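You operate a simulated robot arm through the tools that you are given. There is no shell and no other tool. Be economical: measure what you need, move in short steps, check, and stop when the job is done.

You run a simulated two-armed robot. Do the job below in one go: nothing can be reset, and whatever is moved stays where it is left.

## Task
On the middle table, fold the blue cloth in half, so that it is half as long.

Only the result counts: the job must be done as asked and must still hold three seconds after the hand-in. Knocking over, shifting, dropping, spilling or breaking anything else fails it. Flat cloth is picked up by pressing the open fingertips on it (5 to 10 N) and closing them slowly along it; thin cloth reads only 2 to 8 mm in the jaws.

## Robot
Two 7-joint arms with two-finger parallel grippers on one trunk, on a base that drives. Base frame: it is fixed to the floor where the robot stands at the start and does not move with it; the origin is under the middle of the robot, x ahead of it, y to its left, z up. Units: mm, rad, N and s.
The left shoulder is at the start at [70, 163, 1045], the right one opposite. Places, roughly: middle table [700, 0, 800]. Payload 3.43 kg a hand.
The tool frame of a hand sits at the grasp point between the pads (the TCP): z along the fingers, y along the line on which they close. The tips reach 34 mm beyond it. Largest opening 128 mm; finger width 24, thickness 12; the body of the gripper, 48 by 130 mm, starts 96 mm behind the TCP.
Orientation is that of the tool frame in the base frame, as a unit quaternion [w, x, y, z]. With the fingers straight down and closing along the base's y, the tool's x points along the base's -x, its y along +y and its z along -z.

## Interface
- The arms move only by the tool servo_tool. It takes "left_targets", "right_targets" or both (then of equal length, played together; a hand with none holds still); each is text: rows parted by semicolons, each of 6 numbers parted by spaces: the shift along the base's x, y, z in mm, then the turn, a rotation vector about the base's x, y, z in rad. In form: tx ty tz rx ry rz; .... A call has 1 to 10 rows; each row shifts and turns the commanded pose from where the row before left it. "left_fingers" and "right_fingers" are, for a hand that has rows, the gripper command, from -1 (shut) to 1 (fully open), values between in proportion, set as the call begins (left out, the last holds). Rows are played at 5 a second. More than 50 mm and 0.15 rad between two rows, or a gripper value outside its range, and nothing of the call is played. A pose out of reach is approached as far as the arm can. The call stops where the force on the tool passes 40 N (or 10 N more than at its start, if that is more) or the arm is blocked; 0.2 s more then pass. The fingers move at their own pace (about 153 mm/s each) and stop on an object; they squeeze with about 37 N. The grip force told is the motor's: it shows also when the fingers shut on nothing. Time passes only in rows, and 0.2 s behind the last, so rows that do not move let the fingers close. The reply holds the time, the measured pose of the TCP, the force on the tool along the base axes, the opening and the grip force, in the units named above and with some noise.
- Cameras (640 x 400 px; columns grow to the right, rows downward): "scene" is now at [128.5, 13, 1267.1]; the picture's right is [0.04, -1.00, 0.00], its down [-0.65, -0.03, -0.76] and it looks along [0.76, 0.03, -0.65] (base axes); focal length 214 px, centre (320, 200). "left" rides on the left gripper at [76, 11, -160] in its tool frame; the picture's right is [-0.15, 0.99, 0.00], its down [-0.88, -0.13, -0.46] and it looks along [-0.45, -0.07, 0.89] (tool axes); focal length 234 px, centre (320, 200). "right" rides on the right gripper at [76, -11, -160] in its tool frame; the picture's right is [0.15, 0.99, 0.00], its down [-0.88, 0.13, -0.46] and it looks along [-0.45, 0.07, 0.89] (tool axes); focal length 234 px, centre (320, 200). There is no depth. A picture from a camera that has moved, and an enlarged one, comes with that camera's place and axes in the base frame and with its lens. The place of the scene camera against the robot may be out by one fixed shift of up to 18 mm in any direction.
- capture(camera): a new picture of that camera. No time passes.
- slide_trunk(by): slides the trunk up (or, below 0, down) by that many mm; the arms and the scene camera ride with it, the base frame stays. It gives what a move gives, with no picture.
- drive_base(legs): drives the robot by 1 to 6 legs, each [ahead, left, turn to the left] in mm, mm and rad, along the robot's own axes; the way and the turn of a leg run together, so that a leg with both is an arc; at most 1500 mm and 3.142 rad a leg. The arms and the cameras ride along, it lands a little off, and it stops where it bumps. It gives what a move gives.
- head_to(pan, tilt): turns the head with the scene camera to pan (to the left, within 1.501 rad either way) and tilt (down, from -0.506 to 1.204), counted from straight ahead of the robot. It gives what a move gives.
- inspect(camera, box): a new picture of the part [left, top, right, bottom] of that camera's present view, enlarged. No time passes.
- close_job(): hands the job in; it is judged then, once.

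Work in short steps. Places have to be worked out from the pictures, the camera data and where the tool is seen: move nearer, look again, correct. Check each grasp and each placing, and mend what went wrong. You have 120 turns and 92 pictures in all, those below and enlarged ones among them. Open the grippers and draw the arms clear of the work before you hand the job in, unless the task says otherwise; then end with one line.

The tools are called after "Request:" as a command line: name --argument value ..., lists and objects as JSON in quotes. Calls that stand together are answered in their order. servo_tool: Moves the arms, as the interface text tells. Its arguments: {"type":"object","properties":{"left_targets":{"type":"string"},"left_fingers":{"type":"number"},"right_targets":{"type":"string"},"right_fingers":{"type":"number"}},"required":[]} The other tools are called the same way: slide_trunk (by) slides the trunk up or down; drive_base (legs) drives the base; head_to (pan, tilt) turns the head that bears the scene camera; capture (camera) takes a picture; inspect (camera, box) takes an enlarged picture of a part of a camera's view; close_job () hands the job in.

At the start:

```text
t: 0.0
left_tcp_pos: [670.3, 263.3, 1044.8]
left_orientation: [0.0, -0.001, 1.0, 0.0]
left_contact_force: [-1.1, -0.4, -0.1]
left_finger_gap: 128.0
left_gripper_force: 0.1
right_tcp_pos: [541.1, -262.7, 1032.7]
right_orientation: [0.0, 0.0, 1.0, -0.001]
right_contact_force: [-1.0, 0.8, 0.7]
right_finger_gap: 128.0
right_gripper_force: 0.0
trunk travel left (down, up): [-525.0, 415.0]
robot x, y, heading: [0.0, -0.6, -0.008]
head pan, tilt: [0.044, 0.705]
```

scene: 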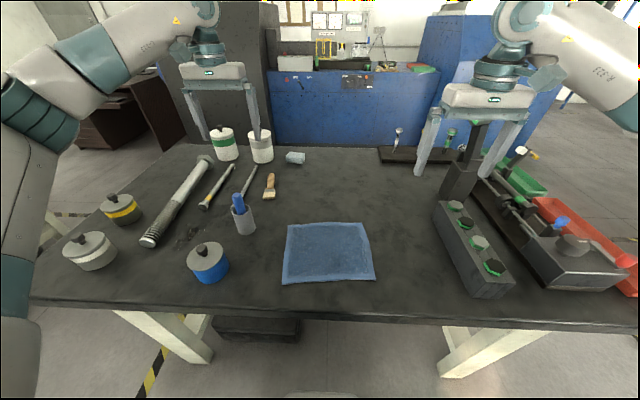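
right: 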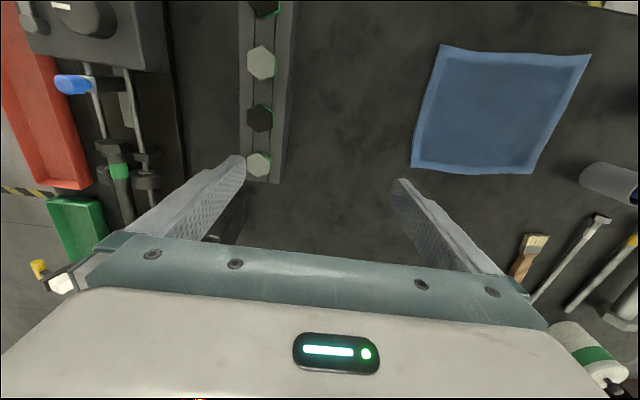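
left: 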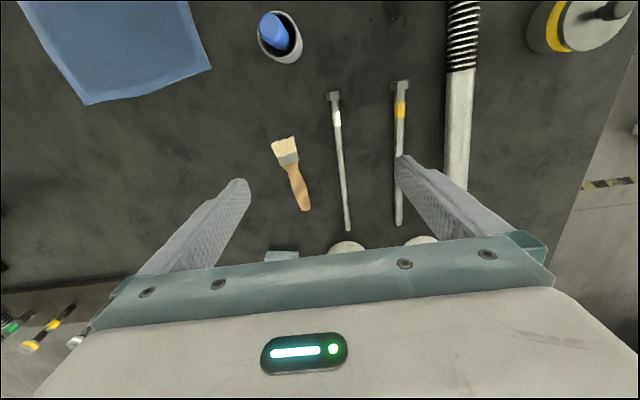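

The wrist views triangulate the surface to about z≈805. The cloth's corners come out near FR(572,-97), FL(555,114), NL(377,95) and NR(397,-109), so the long axis runs roughly along y, turned about 5°. I back the base off so both hands reach comfortably.

Request:
drive_base --legs '[[-150, 0, 0]]'

```text
t: 1.4
left_tcp_pos: [520.0, 261.8, 1044.2]
left_orientation: [0.0, 0.0, 1.0, -0.001]
left_contact_force: [-0.1, 0.5, 0.2]
left_finger_gap: 127.9
left_gripper_force: 0.1
right_tcp_pos: [390.0, -263.0, 1033.3]
right_orientation: [0.0, 0.001, 1.0, 0.0]
right_contact_force: [-0.7, 0.1, -0.2]
right_finger_gap: 128.2
right_gripper_force: 0.0
trunk travel left (down, up): [-525.0, 415.0]
robot x, y, heading: [-149.4, -2.3, -0.006]
head pan, tilt: [0.044, 0.705]
```

Bring both hands above the left edge (left hand at the far corner, right hand at the near one), turned 0.09 rad to line up with the cloth, with the fingers partly open.

Request:
servo_tool --left_targets "3 -18 -11 0 0 0.01125; 3 -18 -11 0 0 0.01125; 3 -18 -11 0 0 0.01125; 3 -18 -11 0 0 0.01125; 3 -18 -11 0 0 0.01125; 3 -18 -11 0 0 0.01125; 3 -18 -11 0 0 0.01125; 3 -18 -11 0 0 0.01125" --right_targets "0 42 -10 0 0 0.01125; 0 42 -10 0 0 0.01125; 0 42 -10 0 0 0.01125; 0 42 -10 0 0 0.01125; 0 42 -10 0 0 0.01125; 0 42 -10 0 0 0.01125; 0 42 -10 0 0 0.01125; 0 42 -10 0 0 0.01125" --left_fingers -0.4 --right_fingers -0.4

Request:
capture --camera "left"

Request:
capture --camera "right"

Request:
capture --camera "scene"

```text
t: 3.2
left_tcp_pos: [545.8, 117.9, 957.7]
left_orientation: [0.0, -0.045, 0.999, -0.002]
left_contact_force: [0.1, -0.3, 0.5]
left_finger_gap: 38.4
left_gripper_force: 0.0
right_tcp_pos: [390.3, 74.7, 952.1]
right_orientation: [0.0, -0.044, 0.999, -0.001]
right_contact_force: [-0.4, 0.7, -0.2]
right_finger_gap: 38.2
right_gripper_force: 0.0
trunk travel left (down, up): [-525.0, 415.0]
robot x, y, heading: [-149.4, 0.8, -0.002]
head pan, tilt: [0.044, 0.705]
```

```text
88 pictures are left
camera left: at [470.9, 122.8, 1118.0], right [0.06, 1.0, 0.0], down [0.89, -0.05, 0.46], along [0.45, -0.03, -0.89], focal length 234 px, centre (320, 200)
```

left: 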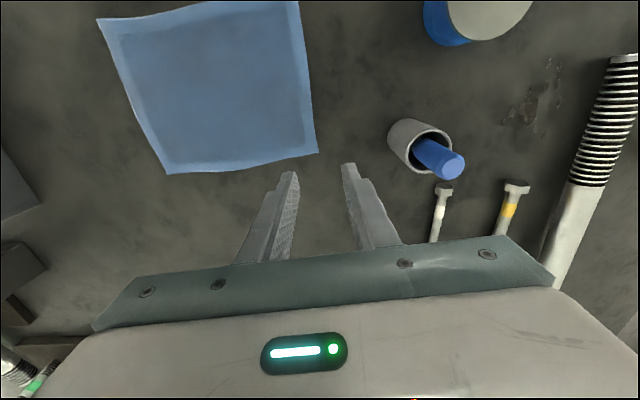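

```text
87 pictures are left
camera right: at [316.6, 56.2, 1112.3], right [-0.23, 0.97, 0.0], down [0.87, 0.21, 0.46], along [0.44, 0.1, -0.89], focal length 234 px, centre (320, 200)
```

right: 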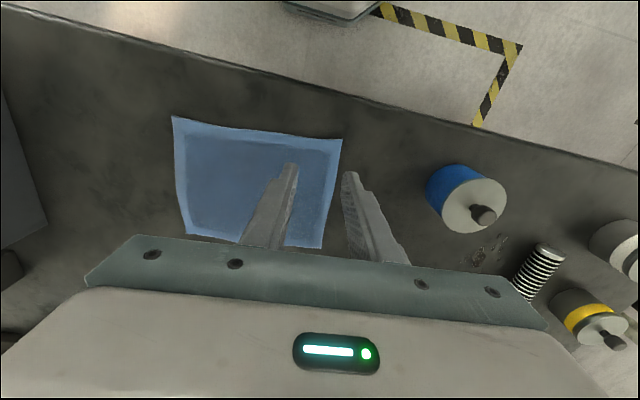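

```text
86 pictures are left
camera scene: at [-21.2, 13.9, 1267.1], right [0.04, -1.0, 0.0], down [-0.65, -0.03, -0.76], along [0.76, 0.03, -0.65], focal length 214 px, centre (320, 200)
```

scene: 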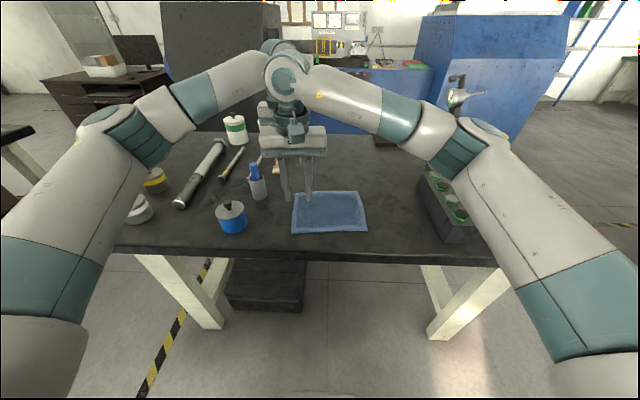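

Both wrist views agree on these corners: FL(558,114), NL(376,98), FR(575,-100), NR(397,-115), surface z≈803. I lower both hands over the grip points, about 16 mm inside the left edge, with the jaws at about 20 mm.

Request:
servo_tool --left_targets "-1 -11 -30 0 0 0; -1 -10 -30 0 0 0; 0 0 -25 0 0 0; 0 0 0 0 0 0" --right_targets "2 5 -30 0 0 0; 1 4 -30 0 0 0; 0 0 -20 0 0 0; 0 0 0 0 0 0" --left_fingers -0.66 --right_fingers -0.66

Request:
capture --camera "left"

Request:
capture --camera "right"

```text
t: 4.2
left_tcp_pos: [543.4, 96.4, 873.5]
left_orientation: [0.0, -0.045, 0.999, 0.0]
left_contact_force: [-0.1, -0.7, -0.2]
left_finger_gap: 22.1
left_gripper_force: 0.0
right_tcp_pos: [394.3, 80.9, 873.3]
right_orientation: [0.0, -0.044, 0.999, -0.001]
right_contact_force: [-0.4, 0.7, 0.2]
right_finger_gap: 21.8
right_gripper_force: 0.1
trunk travel left (down, up): [-525.0, 415.0]
robot x, y, heading: [-152.0, -2.2, 0.001]
head pan, tilt: [0.044, 0.705]
```

```text
85 pictures are left
camera left: at [468.3, 101.1, 1033.9], right [0.06, 1.0, 0.0], down [0.89, -0.05, 0.46], along [0.46, -0.03, -0.89], focal length 234 px, centre (320, 200)
```

left: 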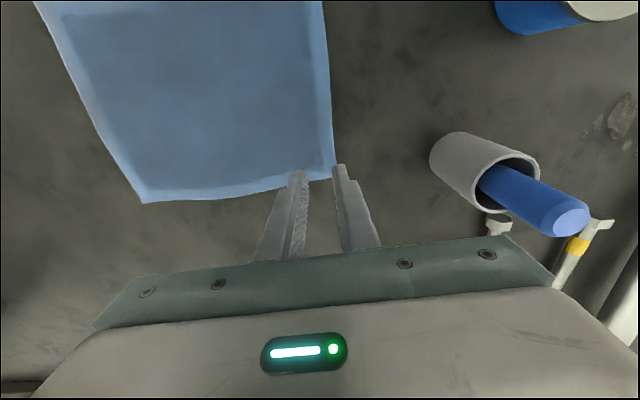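

```text
84 pictures are left
camera right: at [319.7, 62.5, 1033.7], right [-0.23, 0.97, 0.0], down [0.87, 0.21, 0.46], along [0.44, 0.11, -0.89], focal length 234 px, centre (320, 200)
```

right: 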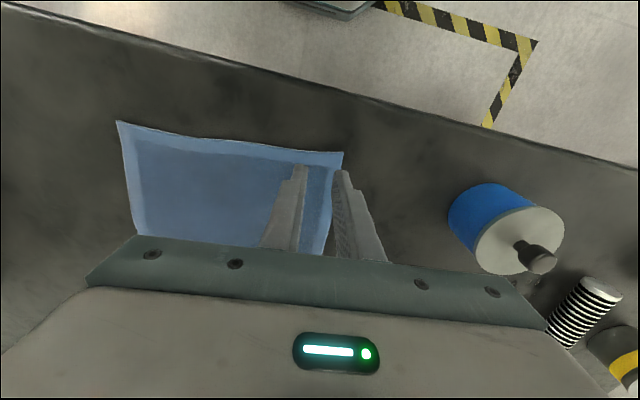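

The fingertips straddle the edge as planned, about 36 mm above the surface. I trim the position slightly and lower close to contact.

Request:
servo_tool --left_targets "2 0 -15 0 0 0; 1 0 -12 0 0 0; 0 0 -4 0 0 0; 0 0 -2 0 0 0; 0 0 0 0 0 0" --right_targets "0 3 -15 0 0 0; 0 1 -12 0 0 0; 0 0 -4 0 0 0; 0 0 -2 0 0 0; 0 0 0 0 0 0"

```text
t: 5.4
left_tcp_pos: [546.1, 97.2, 838.7]
left_orientation: [0.0, -0.045, 0.999, 0.0]
left_contact_force: [-0.2, 0.0, 0.4]
left_finger_gap: 21.6
left_gripper_force: 0.1
right_tcp_pos: [393.8, 85.8, 840.1]
right_orientation: [0.0, -0.043, 0.999, 0.0]
right_contact_force: [-0.4, -0.6, 0.4]
right_finger_gap: 21.7
right_gripper_force: 0.1
trunk travel left (down, up): [-525.0, 415.0]
robot x, y, heading: [-147.6, 0.6, -0.003]
head pan, tilt: [0.044, 0.705]
```

No contact yet; lower in small steps.

Request:
servo_tool --left_targets "0 0 -2 0 0 0; 0 0 -1 0 0 0; 0 0 0 0 0 0" --right_targets "0 0 -2 0 0 0; 0 0 -1 0 0 0; 0 0 0 0 0 0"

```text
t: 6.2
left_tcp_pos: [546.9, 97.0, 837.2]
left_orientation: [0.001, -0.044, 0.999, 0.0]
left_contact_force: [0.6, 0.4, 5.5]
left_finger_gap: 21.6
left_gripper_force: 0.0
right_tcp_pos: [393.9, 86.5, 836.4]
right_orientation: [-0.001, -0.043, 0.999, 0.0]
right_contact_force: [0.9, -0.5, 3.6]
right_finger_gap: 21.6
right_gripper_force: 0.1
trunk travel left (down, up): [-525.0, 415.0]
robot x, y, heading: [-152.3, 0.8, 0.002]
head pan, tilt: [0.044, 0.705]
```

Light contact on both hands: 5.5 N left, 3.6 N right. I press a touch more and start closing in stages.

Request:
servo_tool --left_targets "0 0 -0.5 0 0 0; 0 0 0 0 0 0" --right_targets "0 0 -1 0 0 0; 0 0 0 0 0 0" --left_fingers -0.74 --right_fingers -0.74

Request:
servo_tool --left_targets "0 0 0 0 0 0; 0 0 0 0 0 0" --right_targets "0 0 0 0 0 0; 0 0 0 0 0 0" --left_fingers -0.82 --right_fingers -0.82

Request:
capture --camera "left"

Request:
capture --camera "right"

```text
t: 6.8
left_tcp_pos: [544.3, 96.4, 836.7]
left_orientation: [0.0, -0.044, 0.999, 0.0]
left_contact_force: [0.7, -0.5, 7.7]
left_finger_gap: 16.4
left_gripper_force: 0.0
right_tcp_pos: [392.0, 86.1, 837.3]
right_orientation: [0.001, -0.045, 0.999, -0.001]
right_contact_force: [1.6, 1.9, 8.5]
right_finger_gap: 16.2
right_gripper_force: 0.1
trunk travel left (down, up): [-525.0, 415.0]
robot x, y, heading: [-149.5, -1.1, -0.002]
head pan, tilt: [0.044, 0.705]
```

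```text
t: 7.4
left_tcp_pos: [544.8, 97.0, 837.2]
left_orientation: [0.001, -0.045, 0.999, 0.0]
left_contact_force: [-0.1, 0.1, 8.4]
left_finger_gap: 11.0
left_gripper_force: 0.0
right_tcp_pos: [392.7, 85.6, 837.7]
right_orientation: [0.001, -0.043, 0.999, 0.0]
right_contact_force: [0.8, -0.3, 9.5]
right_finger_gap: 11.0
right_gripper_force: 0.0
trunk travel left (down, up): [-525.0, 415.0]
robot x, y, heading: [-151.1, 2.6, -0.004]
head pan, tilt: [0.044, 0.705]
```

```text
83 pictures are left
camera left: at [470.3, 101.1, 997.7], right [0.06, 1.0, 0.0], down [0.89, -0.05, 0.46], along [0.46, -0.03, -0.89], focal length 234 px, centre (320, 200)
```

left: 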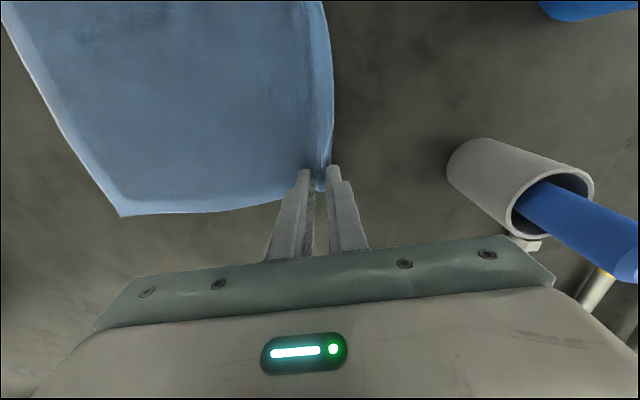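

```text
82 pictures are left
camera right: at [318.4, 67.4, 996.7], right [-0.23, 0.97, 0.0], down [0.87, 0.21, 0.46], along [0.44, 0.11, -0.89], focal length 234 px, centre (320, 200)
```

right: 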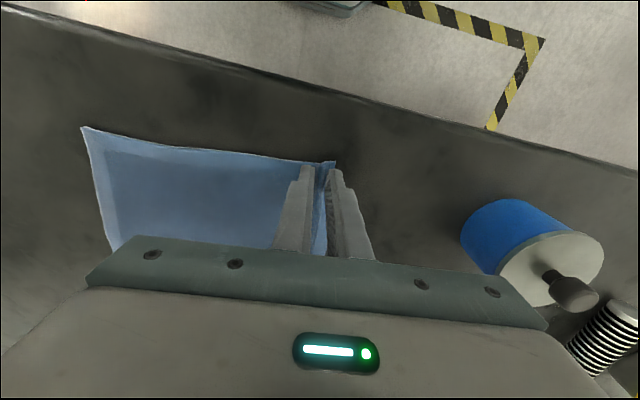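

The cloth is bunching up between the fingers on both hands, so I close the rest of the way.

Request:
servo_tool --left_targets "0 0 0 0 0 0; 0 0 0 0 0 0" --right_targets "0 0 0 0 0 0; 0 0 0 0 0 0" --left_fingers -0.9 --right_fingers -0.9

Request:
servo_tool --left_targets "0 0 0 0 0 0; 0 0 0 0 0 0; 0 0 0 0 0 0" --right_targets "0 0 0 0 0 0; 0 0 0 0 0 0; 0 0 0 0 0 0" --left_fingers -1 --right_fingers -1

Request:
servo_tool --left_targets "0 -3 10 0 0 0; 0 -3 15 0 0 0; 0 -3 15 0 0 0; 0 0 0 0 0 0" --right_targets "0 -3 10 0 0 0; 0 -3 15 0 0 0; 0 -3 15 0 0 0; 0 0 0 0 0 0"

Request:
capture --camera "scene"

Request:
capture --camera "right"

Request:
capture --camera "left"

```text
t: 8.0
left_tcp_pos: [546.3, 95.8, 837.4]
left_orientation: [0.001, -0.045, 0.999, 0.0]
left_contact_force: [0.1, -0.3, 8.4]
left_finger_gap: 7.3
left_gripper_force: 0.0
right_tcp_pos: [393.3, 86.5, 836.3]
right_orientation: [0.001, -0.044, 0.999, 0.0]
right_contact_force: [1.0, -0.8, 9.5]
right_finger_gap: 6.8
right_gripper_force: 0.5
trunk travel left (down, up): [-525.0, 415.0]
robot x, y, heading: [-152.5, 1.5, 0.001]
head pan, tilt: [0.044, 0.705]
```

```text
t: 8.8
left_tcp_pos: [545.1, 96.0, 837.6]
left_orientation: [0.001, -0.044, 0.999, 0.0]
left_contact_force: [-0.3, -0.7, 8.3]
left_finger_gap: 3.7
left_gripper_force: 36.8
right_tcp_pos: [393.3, 86.4, 836.6]
right_orientation: [0.001, -0.044, 0.999, 0.0]
right_contact_force: [0.4, -1.0, 9.8]
right_finger_gap: 3.6
right_gripper_force: 36.9
trunk travel left (down, up): [-525.0, 415.0]
robot x, y, heading: [-151.0, 0.3, -0.004]
head pan, tilt: [0.044, 0.705]
```

```text
t: 9.8
left_tcp_pos: [545.7, 87.5, 874.1]
left_orientation: [0.001, -0.044, 0.999, 0.001]
left_contact_force: [-0.6, 0.5, -1.3]
left_finger_gap: 3.5
left_gripper_force: 37.2
right_tcp_pos: [392.4, 76.8, 876.3]
right_orientation: [0.001, -0.043, 0.999, 0.0]
right_contact_force: [0.9, -0.1, -0.9]
right_finger_gap: 3.6
right_gripper_force: 36.9
trunk travel left (down, up): [-525.0, 415.0]
robot x, y, heading: [-147.5, -0.8, -0.001]
head pan, tilt: [0.044, 0.705]
```

```text
81 pictures are left
camera scene: at [-21.5, 13.1, 1267.1], right [0.04, -1.0, 0.0], down [-0.65, -0.03, -0.76], along [0.76, 0.03, -0.65], focal length 214 px, centre (320, 200)
```

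scene: 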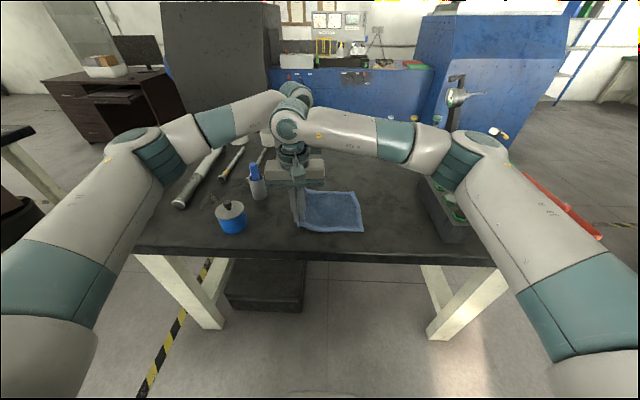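

```text
80 pictures are left
camera right: at [318.0, 58.3, 1036.1], right [-0.23, 0.97, 0.0], down [0.87, 0.21, 0.46], along [0.44, 0.11, -0.89], focal length 234 px, centre (320, 200)
```

right: 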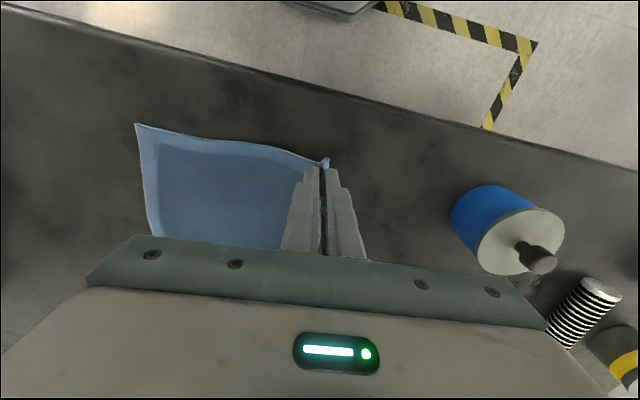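

```text
79 pictures are left
camera left: at [471.0, 92.3, 1035.4], right [0.06, 1.0, 0.0], down [0.89, -0.05, 0.46], along [0.45, -0.03, -0.89], focal length 234 px, centre (320, 200)
```

left: 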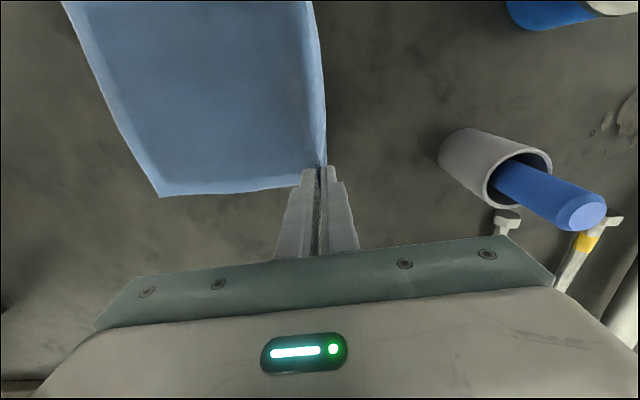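

Both grips hold (3.5 mm gap) and the edge has lifted. I carry it along the arc to above the fold line.

Request:
servo_tool --left_targets "0.7 -9 9 0 0 0; 0.8 -9 9 0 0 0; 1.1 -13 6 0 0 0; 1.2 -14 6 0 0 0; 1.5 -17 2 0 0 0; 1.5 -18 1 0 0 0; 0 0 0 0 0 0" --right_targets "0.7 -9 9 0 0 0; 0.8 -9 9 0 0 0; 1.1 -13 6 0 0 0; 1.2 -14 6 0 0 0; 1.5 -17 2 0 0 0; 1.5 -18 1 0 0 0; 0 0 0 0 0 0"

Request:
capture --camera "scene"

Request:
capture --camera "right"

```text
t: 11.4
left_tcp_pos: [553.0, 8.3, 908.7]
left_orientation: [0.0, -0.045, 0.999, 0.0]
left_contact_force: [-0.4, 0.1, 0.1]
left_finger_gap: 3.3
left_gripper_force: 37.7
right_tcp_pos: [401.0, -2.5, 911.2]
right_orientation: [0.0, -0.043, 0.999, 0.0]
right_contact_force: [-0.5, 0.1, -1.0]
right_finger_gap: 3.4
right_gripper_force: 37.4
trunk travel left (down, up): [-525.0, 415.0]
robot x, y, heading: [-150.6, -1.3, -0.003]
head pan, tilt: [0.044, 0.705]
```

```text
78 pictures are left
camera scene: at [-21.6, 13.9, 1267.1], right [0.04, -1.0, 0.0], down [-0.65, -0.03, -0.76], along [0.76, 0.03, -0.65], focal length 214 px, centre (320, 200)
```

scene: 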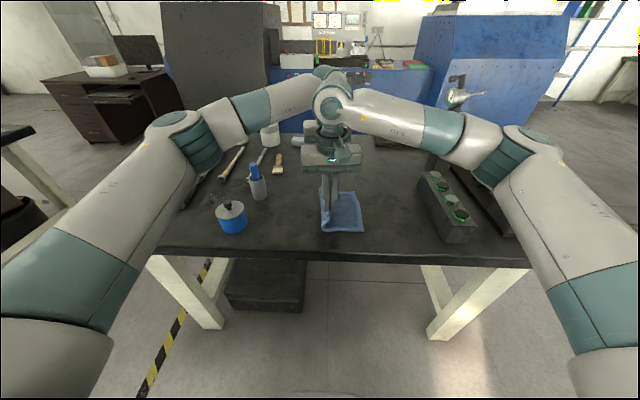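

```text
77 pictures are left
camera right: at [326.4, -20.4, 1070.3], right [-0.23, 0.97, 0.0], down [0.87, 0.21, 0.46], along [0.44, 0.11, -0.89], focal length 234 px, centre (320, 200)
```

right: 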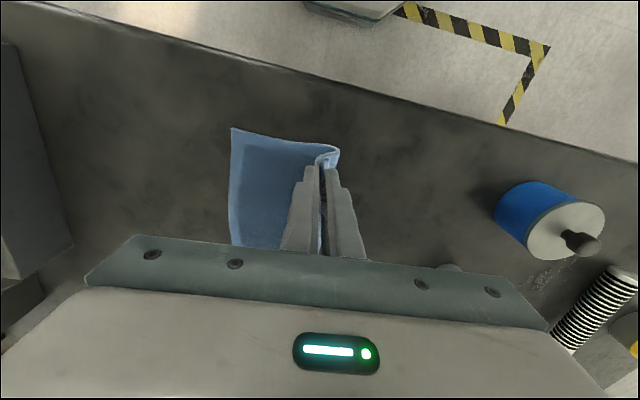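

The edge is above the fold line with the lower half lying still. I continue down toward the right edge while tilting the hands so the fingers point back (+y), which keeps the hem from curling.

Request:
servo_tool --left_targets "2 -23.4 -3 0.1 0.009 0; 2 -21.4 -8.5 0.1 0.009 0; 1.5 -18.2 -12.8 0.1 0.009 0; 1.3 -15.2 -12.2 0.1 0.009 0; 0 0 0 0 0 0" --right_targets "2 -23.4 -3 0.1 0.009 0; 2 -21.4 -8.5 0.1 0.009 0; 1.5 -18.2 -12.8 0.1 0.009 0; 1.3 -15.2 -12.2 0.1 0.009 0; 0 0 0 0 0 0"

Request:
capture --camera "scene"

Request:
capture --camera "right"

Request:
capture --camera "left"

```text
t: 12.6
left_tcp_pos: [560.8, -69.0, 872.8]
left_orientation: [-0.01, -0.043, 0.979, 0.199]
left_contact_force: [-0.1, 0.0, -0.1]
left_finger_gap: 3.6
left_gripper_force: 37.0
right_tcp_pos: [405.9, -80.1, 874.0]
right_orientation: [-0.011, -0.044, 0.979, 0.199]
right_contact_force: [0.1, 0.5, 1.1]
right_finger_gap: 3.7
right_gripper_force: 37.4
trunk travel left (down, up): [-525.0, 415.0]
robot x, y, heading: [-148.0, 2.6, 0.005]
head pan, tilt: [0.044, 0.705]
```

```text
76 pictures are left
camera scene: at [-21.5, 15.3, 1267.2], right [0.04, -1.0, 0.0], down [-0.65, -0.03, -0.76], along [0.76, 0.03, -0.65], focal length 214 px, centre (320, 200)
```

scene: 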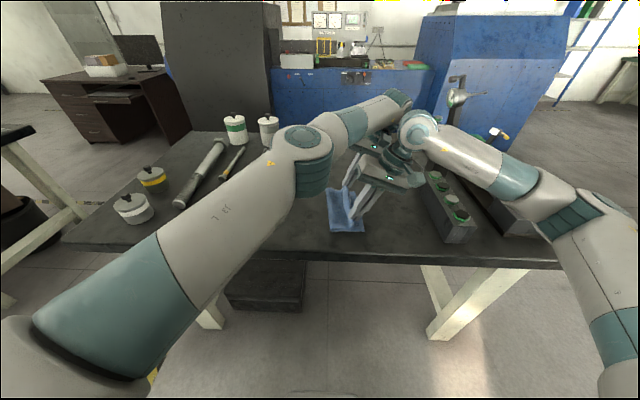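

```text
75 pictures are left
camera right: at [338.8, -159.5, 1016.1], right [-0.23, 0.89, 0.39], down [0.88, 0.02, 0.47], along [0.41, 0.45, -0.79], focal length 234 px, centre (320, 200)
```

right: 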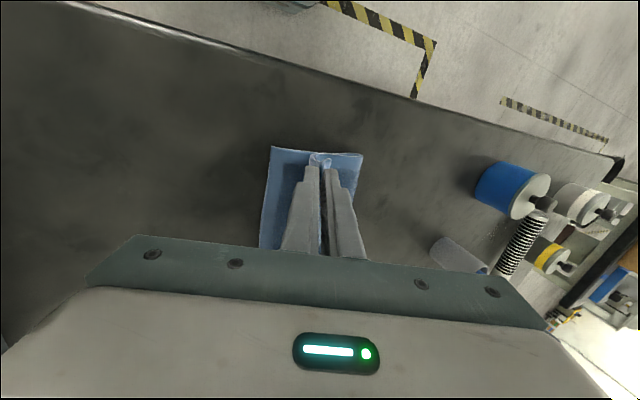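

```text
74 pictures are left
camera left: at [491.0, -126.6, 1025.1], right [0.06, 0.92, 0.39], down [0.9, -0.22, 0.37], along [0.42, 0.33, -0.85], focal length 234 px, centre (320, 200)
```

left: 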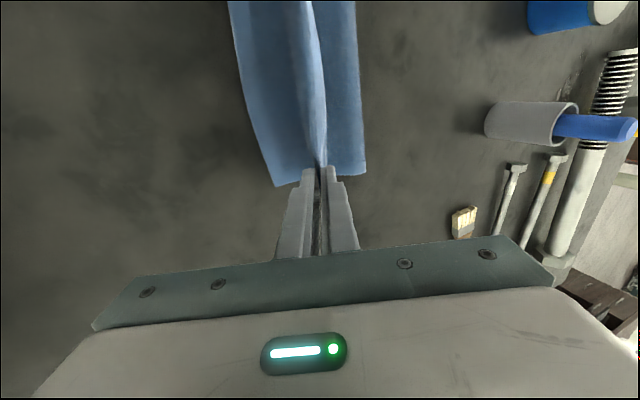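

The right edge has shifted a little and now lies at about y=-85 (far) and -101 (near); the fold line looks well centred. I lower the held edge to just above it with a bit more tilt.

Request:
servo_tool --left_targets "0.5 -5 -10 0.1 0.009 0; 0.5 -5 -10 0.1 0.009 0; 0 -2 -6 0 0 0; 0 -1 -6 0 0 0; 0 0 0 0 0 0" --right_targets "0.5 -6 -10 0.1 0.009 0; 0.5 -5 -10 0.1 0.009 0; 0 -2 -7 0 0 0; 0 -2 -6 0 0 0; 0 0 0 0 0 0"

Request:
capture --camera "right"

Request:
capture --camera "left"

Request:
inspect --camera "scene" --box '[280, 130, 440, 250]'

```text
t: 13.8
left_tcp_pos: [553.0, -61.3, 852.3]
left_orientation: [-0.009, -0.043, 0.968, 0.247]
left_contact_force: [0.5, -0.5, 0.6]
left_finger_gap: 3.2
left_gripper_force: 36.9
left hand out of reach, approached as far as the arm can: row 1, 2
right_tcp_pos: [407.8, -97.6, 840.5]
right_orientation: [-0.014, -0.042, 0.954, 0.296]
right_contact_force: [0.0, 0.8, 0.9]
right_finger_gap: 3.3
right_gripper_force: 37.3
trunk travel left (down, up): [-525.0, 415.0]
robot x, y, heading: [-150.1, -3.0, 0.002]
head pan, tilt: [0.044, 0.705]
```

```text
73 pictures are left
camera right: at [341.7, -203.6, 965.5], right [-0.22, 0.8, 0.56], down [0.89, -0.07, 0.45], along [0.4, 0.6, -0.7], focal length 234 px, centre (320, 200)
```

right: 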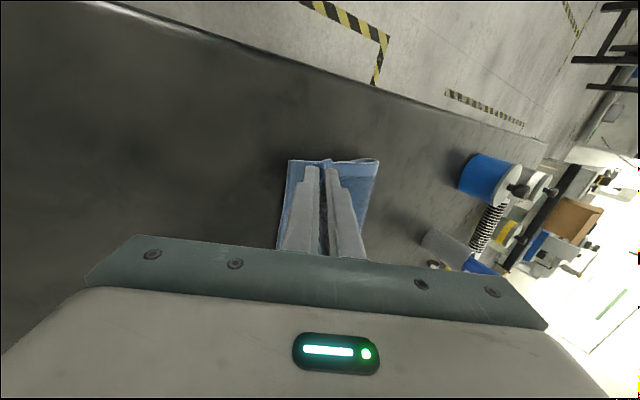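

```text
72 pictures are left
camera left: at [484.9, -135.1, 999.2], right [0.07, 0.88, 0.47], down [0.91, -0.25, 0.34], along [0.42, 0.4, -0.81], focal length 234 px, centre (320, 200)
```

left: 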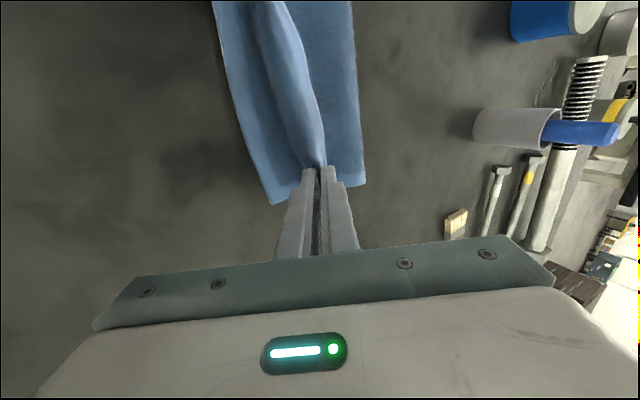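

```text
3.33 times, centred on (360, 190) of scene
camera zoom: at [-21.9, 12.9, 1267.2], right [0.04, -1.0, 0.0], down [-0.65, -0.03, -0.76], along [0.76, 0.03, -0.65], focal length 715 px, centre (187, 233)
```

zoom: 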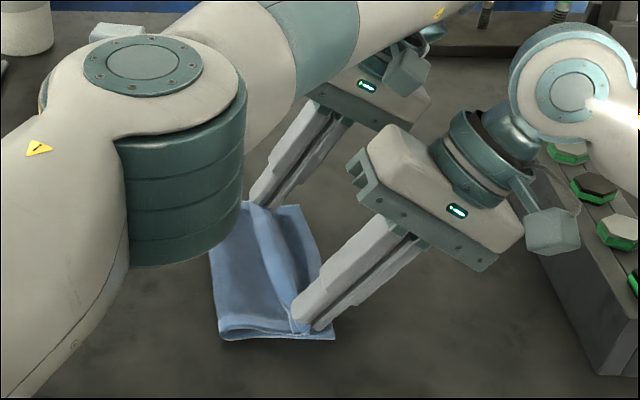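

The right hand is in place, but the left reached its limit at 0.5 rad tilt. I ease the left's tilt back and read where it ends up.

Request:
servo_tool --left_targets "0 0 0 -0.1 -0.009 0; 0 0 0 -0.1 -0.009 0; 0 0 0 0 0 0"

```text
t: 14.6
left_tcp_pos: [553.9, -64.5, 854.0]
left_orientation: [-0.005, -0.043, 0.988, 0.148]
left_contact_force: [-0.2, -0.4, -1.0]
left_finger_gap: 3.4
left_gripper_force: 36.9
right_tcp_pos: [407.8, -96.4, 841.6]
right_orientation: [-0.014, -0.041, 0.954, 0.297]
right_contact_force: [-0.1, -0.1, 0.9]
right_finger_gap: 3.5
right_gripper_force: 36.7
trunk travel left (down, up): [-525.0, 415.0]
robot x, y, heading: [-150.9, 0.6, 0.0]
head pan, tilt: [0.044, 0.705]
```

The left is now at 0.3 rad tilt. I move it onto its target and press down lightly.

Request:
servo_tool --left_targets "3 -5 -5 0 0 0; 2 -4 -5 0 0 0; 0 0 -2 0 0 0; 0 0 0 0 0 0" --right_targets "0 0 0 0 0 0; 0 0 -1 0 0 0; 0 0 -1 0 0 0; 0 0 0 0 0 0"

Request:
capture --camera "right"

Request:
capture --camera "left"

```text
t: 15.6
left_tcp_pos: [558.3, -71.1, 841.1]
left_orientation: [-0.004, -0.046, 0.988, 0.148]
left_contact_force: [-0.2, 0.8, 5.0]
left_finger_gap: 3.4
left_gripper_force: 36.5
right_tcp_pos: [406.9, -96.9, 839.0]
right_orientation: [-0.013, -0.042, 0.954, 0.296]
right_contact_force: [1.3, 1.5, 4.1]
right_finger_gap: 3.3
right_gripper_force: 37.0
trunk travel left (down, up): [-525.0, 415.0]
robot x, y, heading: [-150.2, -2.4, 0.001]
head pan, tilt: [0.044, 0.705]
```

```text
70 pictures are left
camera right: at [340.8, -203.3, 963.8], right [-0.22, 0.8, 0.56], down [0.89, -0.07, 0.45], along [0.4, 0.6, -0.7], focal length 234 px, centre (320, 200)
```

right: 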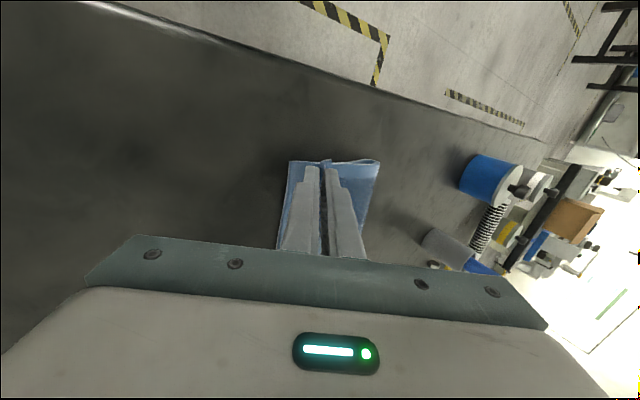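

```text
69 pictures are left
camera left: at [487.5, -114.5, 998.2], right [0.06, 0.95, 0.29], down [0.9, -0.18, 0.4], along [0.43, 0.24, -0.87], focal length 234 px, centre (320, 200)
```

left: 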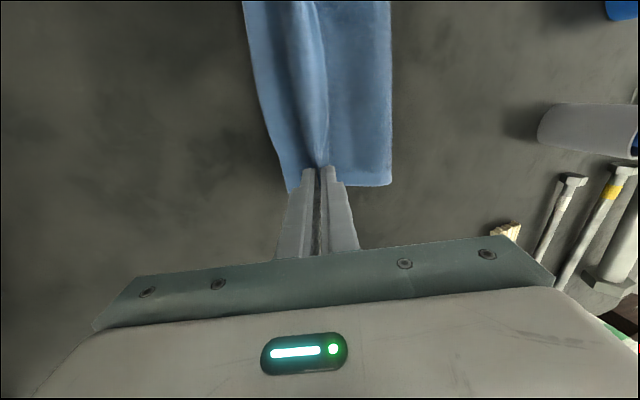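

Both hands are in light contact with the right edge. I open a little while rising slightly, then slip out along −y and up, which drags the hem outward.

Request:
servo_tool --left_targets "0 0 2 0 0 0; 0 0 1 0 0 0; 0 0 0 0 0 0" --right_targets "0 0 4 0 0 0; 0 0 2 0 0 0; 0 0 0 0 0 0" --left_fingers -0.7 --right_fingers -0.7

Request:
capture --camera "left"

Request:
inspect --camera "right" --box '[240, 130, 400, 260]'

```text
t: 16.4
left_tcp_pos: [559.1, -72.6, 844.5]
left_orientation: [-0.007, -0.045, 0.988, 0.149]
left_contact_force: [0.1, -0.1, 0.2]
left_finger_gap: 19.0
left_gripper_force: 0.1
right_tcp_pos: [408.2, -97.1, 843.6]
right_orientation: [-0.014, -0.041, 0.954, 0.296]
right_contact_force: [0.2, 0.1, 0.8]
right_finger_gap: 18.5
right_gripper_force: 0.0
trunk travel left (down, up): [-525.0, 415.0]
robot x, y, heading: [-149.5, -0.5, 0.001]
head pan, tilt: [0.044, 0.705]
```

```text
68 pictures are left
camera left: at [488.0, -114.7, 1000.3], right [0.06, 0.95, 0.29], down [0.9, -0.18, 0.4], along [0.43, 0.24, -0.87], focal length 234 px, centre (320, 200)
```

left: 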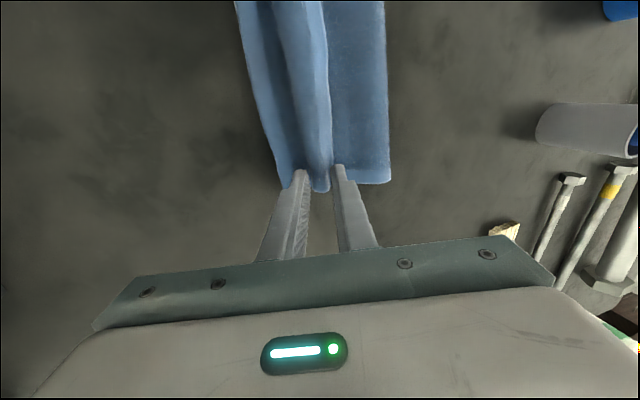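

```text
3.08 times, centred on (320, 195) of right
camera zoom: at [341.9, -203.2, 969.0], right [-0.22, 0.8, 0.56], down [0.89, -0.07, 0.45], along [0.4, 0.6, -0.7], focal length 720 px, centre (320, 215)
```

zoom: 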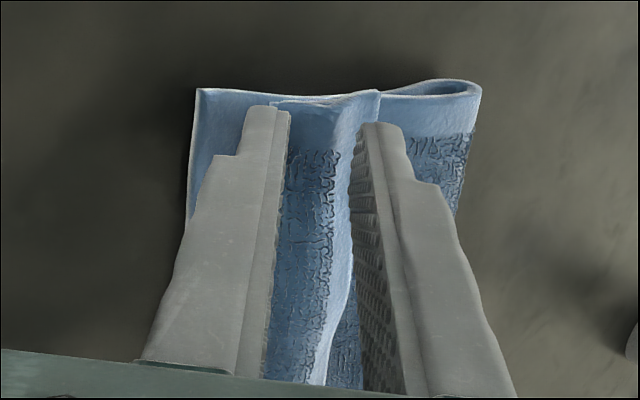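

The hem stands up between the fingers, so I sweep both hands toward −y to lay it outward over the right edge, then rise.

Request:
servo_tool --left_targets "1 -6 0 0 0 0; 1 -6 0 0 0 0; 1 -8 0 0 0 0; 1 -10 3 0 0 0; 1 -12 6 0 0 0" --right_targets "1 -6 0 0 0 0; 1 -6 0 0 0 0; 1 -8 0 0 0 0; 1 -10 3 0 0 0; 1 -12 6 0 0 0"

Request:
capture --camera "left"

Request:
inspect --camera "right" --box '[240, 130, 400, 260]'

```text
t: 17.6
left_tcp_pos: [559.7, -100.2, 849.3]
left_orientation: [-0.004, -0.043, 0.988, 0.148]
left_contact_force: [0.4, 0.7, 1.4]
left_finger_gap: 19.4
left_gripper_force: 0.0
left hand out of reach, approached as far as the arm can: row 5
right_tcp_pos: [413.9, -138.3, 855.2]
right_orientation: [-0.014, -0.042, 0.954, 0.296]
right_contact_force: [-0.1, 0.3, 0.3]
right_finger_gap: 19.0
right_gripper_force: 0.0
trunk travel left (down, up): [-525.0, 415.0]
robot x, y, heading: [-153.3, 1.5, -0.002]
head pan, tilt: [0.044, 0.705]
```

```text
66 pictures are left
camera left: at [490.0, -142.9, 1005.6], right [0.06, 0.95, 0.29], down [0.9, -0.18, 0.4], along [0.43, 0.24, -0.87], focal length 234 px, centre (320, 200)
```

left: 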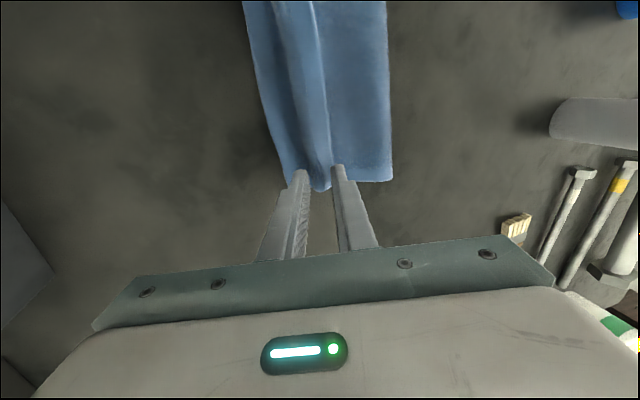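

```text
3.08 times, centred on (320, 195) of right
camera zoom: at [346.7, -245.3, 979.7], right [-0.22, 0.8, 0.56], down [0.89, -0.07, 0.45], along [0.4, 0.6, -0.7], focal length 720 px, centre (320, 215)
```

zoom: 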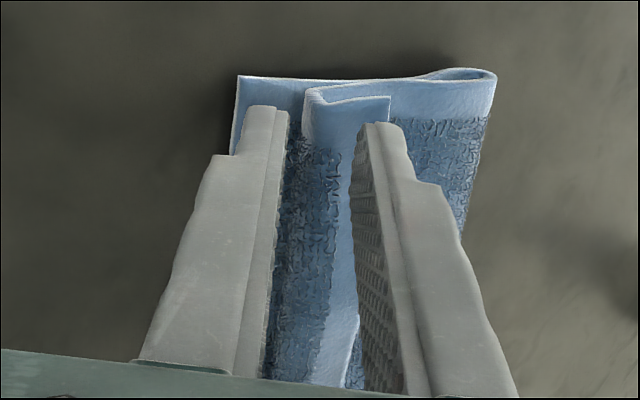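

The sweep dragged the whole cloth about 30 mm, and the hem is still turned back on top. I lift both hands straight up and look.

Request:
servo_tool --left_targets "0 0 10 0 0 0; 0 3 15 0 0 0; 0 10 20 -0.1 0 0; 0 10 30 -0.1 0 0; 0 10 40 -0.1 0 0; 0 40 40 0 0 0; 0 45 30 0 0 0; 0 0 0 0 0 0" --right_targets "0 0 10 0 0 0; 0 0 15 0 0 0; 0 0 20 0 0 0; 0 -10 30 0 0 0; 0 -20 30 0 0 0; -10 -30 20 -0.1 0 0; -10 -30 20 -0.1 0 0; 0 0 0 0 0 0"

Request:
capture --camera "left"

Request:
capture --camera "right"

Request:
capture --camera "scene"

```text
refused: row 6 steps farther than a row can; nothing moved
```

```text
64 pictures are left
camera left: at [490.0, -142.9, 1005.6], right [0.06, 0.95, 0.29], down [0.9, -0.18, 0.4], along [0.43, 0.24, -0.87], focal length 234 px, centre (320, 200)
```

left: 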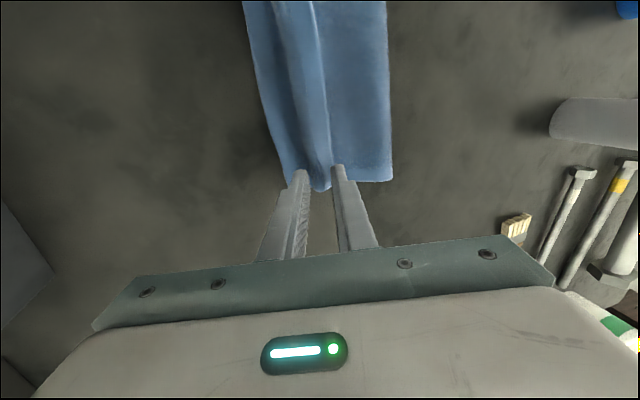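

```text
63 pictures are left
camera right: at [346.7, -245.3, 979.7], right [-0.22, 0.8, 0.56], down [0.89, -0.07, 0.45], along [0.4, 0.6, -0.7], focal length 234 px, centre (320, 200)
```

right: 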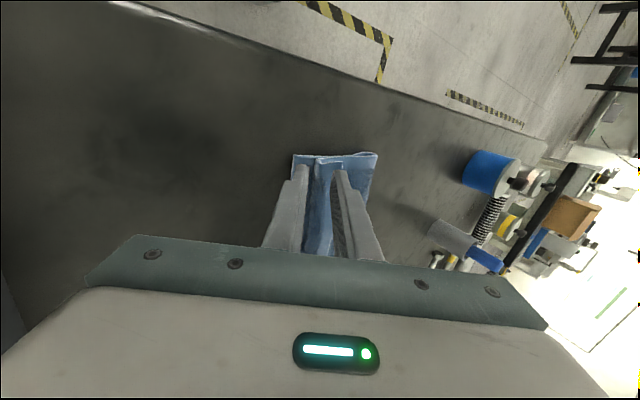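

```text
62 pictures are left
camera scene: at [-21.8, 12.8, 1267.1], right [0.04, -1.0, 0.0], down [-0.65, -0.03, -0.76], along [0.76, 0.03, -0.65], focal length 214 px, centre (320, 200)
```

scene: 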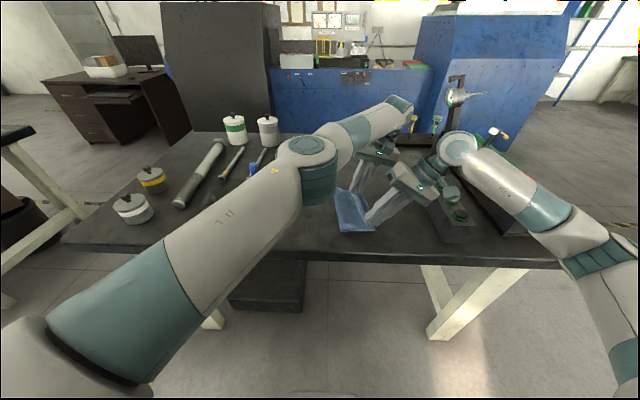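

That move was refused for step size. I retry with smaller steps, raising and untilting both hands, and keeping the right hand away from the bolt block.

Request:
servo_tool --left_targets "0 0 10 0 0 0; 0 2 15 0 0 0; 0 10 20 -0.1 0 0; 0 10 30 -0.1 0 0; 0 10 30 -0.1 0 0; 0 30 30 0 0 0; 0 40 20 0 0 0; 0 40 0 0 0 0; 0 40 0 0 0 0" --right_targets "0 0 10 0 0 0; 0 0 15 0 0 0; 0 0 30 0 0 0; 0 0 40 0 0 0; 0 0 40 -0.1 0 0; 0 0 20 -0.1 0 0; 0 -5 0 -0.1 0 0; 0 -5 0 -0.1 0 0; -5 0 0 -0.1 0 0"

Request:
capture --camera "left"

Request:
capture --camera "right"

Request:
capture --camera "scene"

```text
t: 19.6
left_tcp_pos: [560.9, 86.4, 1003.0]
left_orientation: [-0.012, -0.043, 0.999, -0.001]
left_contact_force: [-1.3, 0.4, 0.4]
left_finger_gap: 19.2
left_gripper_force: 0.1
right_tcp_pos: [407.3, -147.0, 1008.9]
right_orientation: [-0.024, -0.037, 0.998, 0.05]
right_contact_force: [0.1, 0.6, -0.2]
right_finger_gap: 19.2
right_gripper_force: 0.0
trunk travel left (down, up): [-525.0, 415.0]
robot x, y, heading: [-149.9, -2.2, 0.001]
head pan, tilt: [0.044, 0.705]
```

```text
61 pictures are left
camera left: at [490.6, 91.6, 1165.2], right [0.06, 1.0, -0.01], down [0.9, -0.05, 0.43], along [0.43, -0.03, -0.9], focal length 234 px, centre (320, 200)
```

left: 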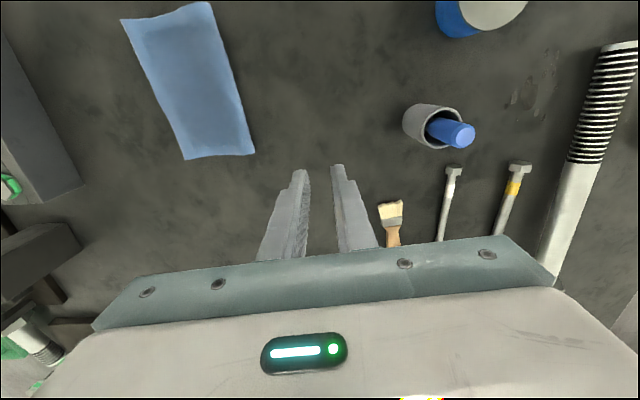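

```text
60 pictures are left
camera right: at [340.9, -179.6, 1170.7], right [-0.22, 0.97, 0.11], down [0.89, 0.15, 0.43], along [0.4, 0.19, -0.9], focal length 234 px, centre (320, 200)
```

right: 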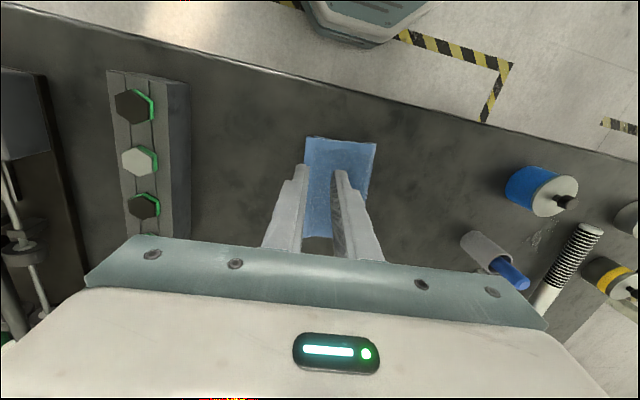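

```text
59 pictures are left
camera scene: at [-22.6, 15.1, 1267.3], right [0.04, -1.0, 0.0], down [-0.65, -0.03, -0.76], along [0.76, 0.03, -0.65], focal length 214 px, centre (320, 200)
```

scene: 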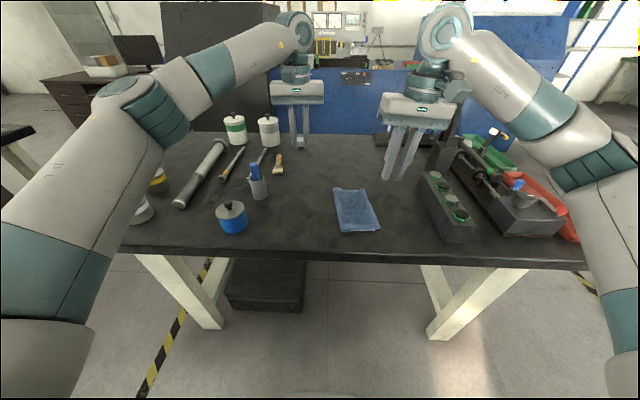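

Folded. I zoom in to check the edges.

Request:
inspect --camera "left" --box '[100, 0, 276, 170]'

Request:
inspect --camera "scene" --box '[310, 175, 400, 245]'

Request:
servo_tool --right_targets "-40 0 0 -0.05 0 0; -40 -10 0 0 0 0"

Request:
inspect --camera "right" --box '[240, 110, 440, 270]'

```text
2.35 times, centred on (188, 85) of left
camera zoom: at [490.6, 91.6, 1165.2], right [0.06, 1.0, -0.01], down [0.9, -0.05, 0.43], along [0.43, -0.03, -0.9], focal length 551 px, centre (631, 471)
```

zoom: 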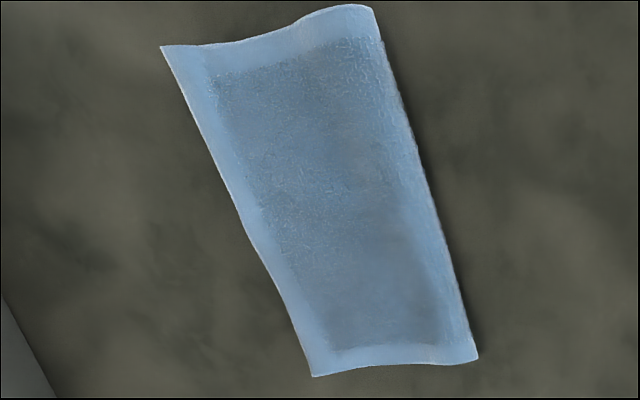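

```text
5.71 times, centred on (355, 210) of scene
camera zoom: at [-22.6, 15.1, 1267.3], right [0.04, -1.0, 0.0], down [-0.65, -0.03, -0.76], along [0.76, 0.03, -0.65], focal length 1226 px, centre (120, 143)
```

zoom: 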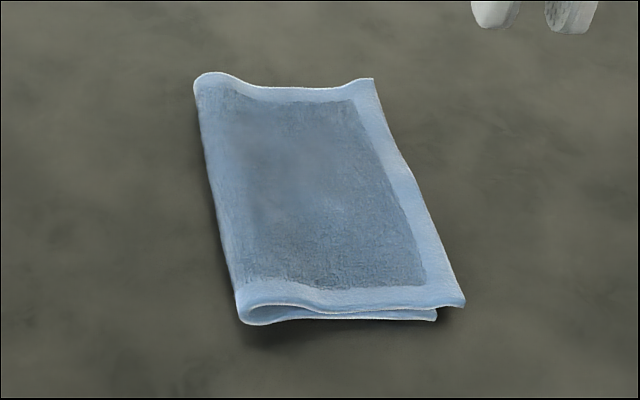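

```text
t: 20.2
left_tcp_pos: [562.5, 84.0, 1002.9]
left_orientation: [-0.012, -0.043, 0.999, 0.001]
left_contact_force: [-0.2, -1.3, 0.8]
left_finger_gap: 19.3
left_gripper_force: 0.0
right_tcp_pos: [329.1, -160.2, 1007.1]
right_orientation: [-0.024, -0.036, 0.999, 0.026]
right_contact_force: [0.0, -0.5, -0.6]
right_finger_gap: 19.4
right_gripper_force: 0.0
trunk travel left (down, up): [-525.0, 415.0]
robot x, y, heading: [-148.7, -0.6, -0.003]
head pan, tilt: [0.044, 0.705]
```

```text
2.50 times, centred on (340, 190) of right
camera zoom: at [263.1, -186.8, 1168.9], right [-0.22, 0.97, 0.06], down [0.89, 0.17, 0.42], along [0.4, 0.15, -0.91], focal length 585 px, centre (270, 225)
```

zoom: 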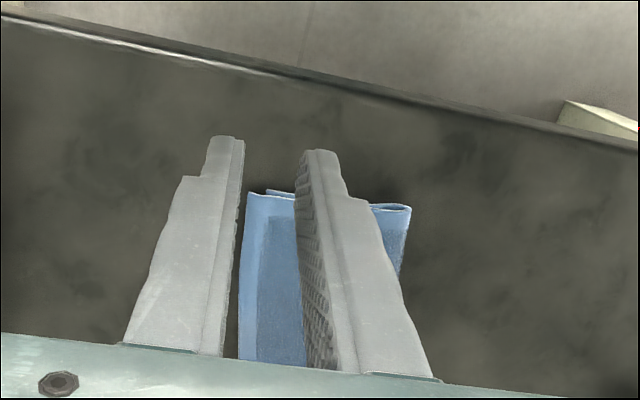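

The hem has flipped out flat. The top layer meets the right edge within about 10 mm, and the folded length is about 112 mm against 214 mm before. I open both grippers fully and draw clear.

Request:
servo_tool --left_targets "0 30 10 0 0 0; 0 40 10 0 0 0; 0 40 10 0 0 0; 0 0 0 0 0 0" --right_targets "0 -30 20 0 0 0; 0 -40 20 0 0 0; 0 -30 10 0 0 0; 0 0 0 0 0 0" --left_fingers 1 --right_fingers 1

Request:
capture --camera "scene"

```text
t: 21.2
left_tcp_pos: [561.3, 194.9, 1033.5]
left_orientation: [-0.012, -0.041, 0.999, -0.001]
left_contact_force: [0.6, 0.5, 0.3]
left_finger_gap: 128.0
left_gripper_force: 0.0
right_tcp_pos: [329.4, -262.0, 1055.7]
right_orientation: [-0.025, -0.036, 0.999, 0.026]
right_contact_force: [0.2, -0.5, -0.6]
right_finger_gap: 128.0
right_gripper_force: 0.1
trunk travel left (down, up): [-525.0, 415.0]
robot x, y, heading: [-148.4, 1.5, 0.002]
head pan, tilt: [0.044, 0.705]
```

```text
55 pictures are left
camera scene: at [-21.1, 12.4, 1267.1], right [0.04, -1.0, 0.0], down [-0.65, -0.03, -0.76], along [0.76, 0.03, -0.65], focal length 214 px, centre (320, 200)
```

scene: 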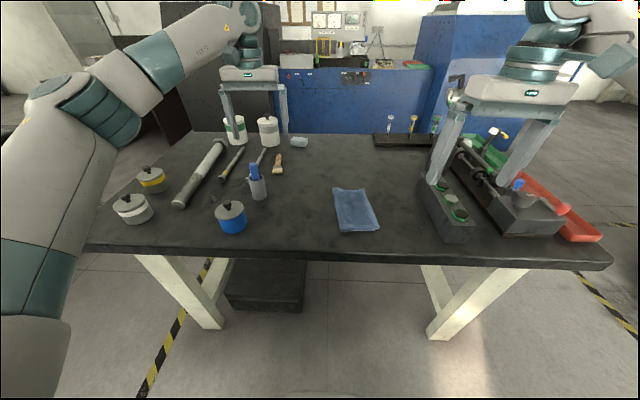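

The cloth lies folded, everything else is where it was, and both hands are clear, so I hand in.

Request:
close_job

```text
The job is handed in.
```

The blue cloth is folded in half, now about 112 mm long against 214 mm before with edges matching to about 10 mm; the whole cloth slid about 30 mm to the right during the fold, and nothing else was disturbed.
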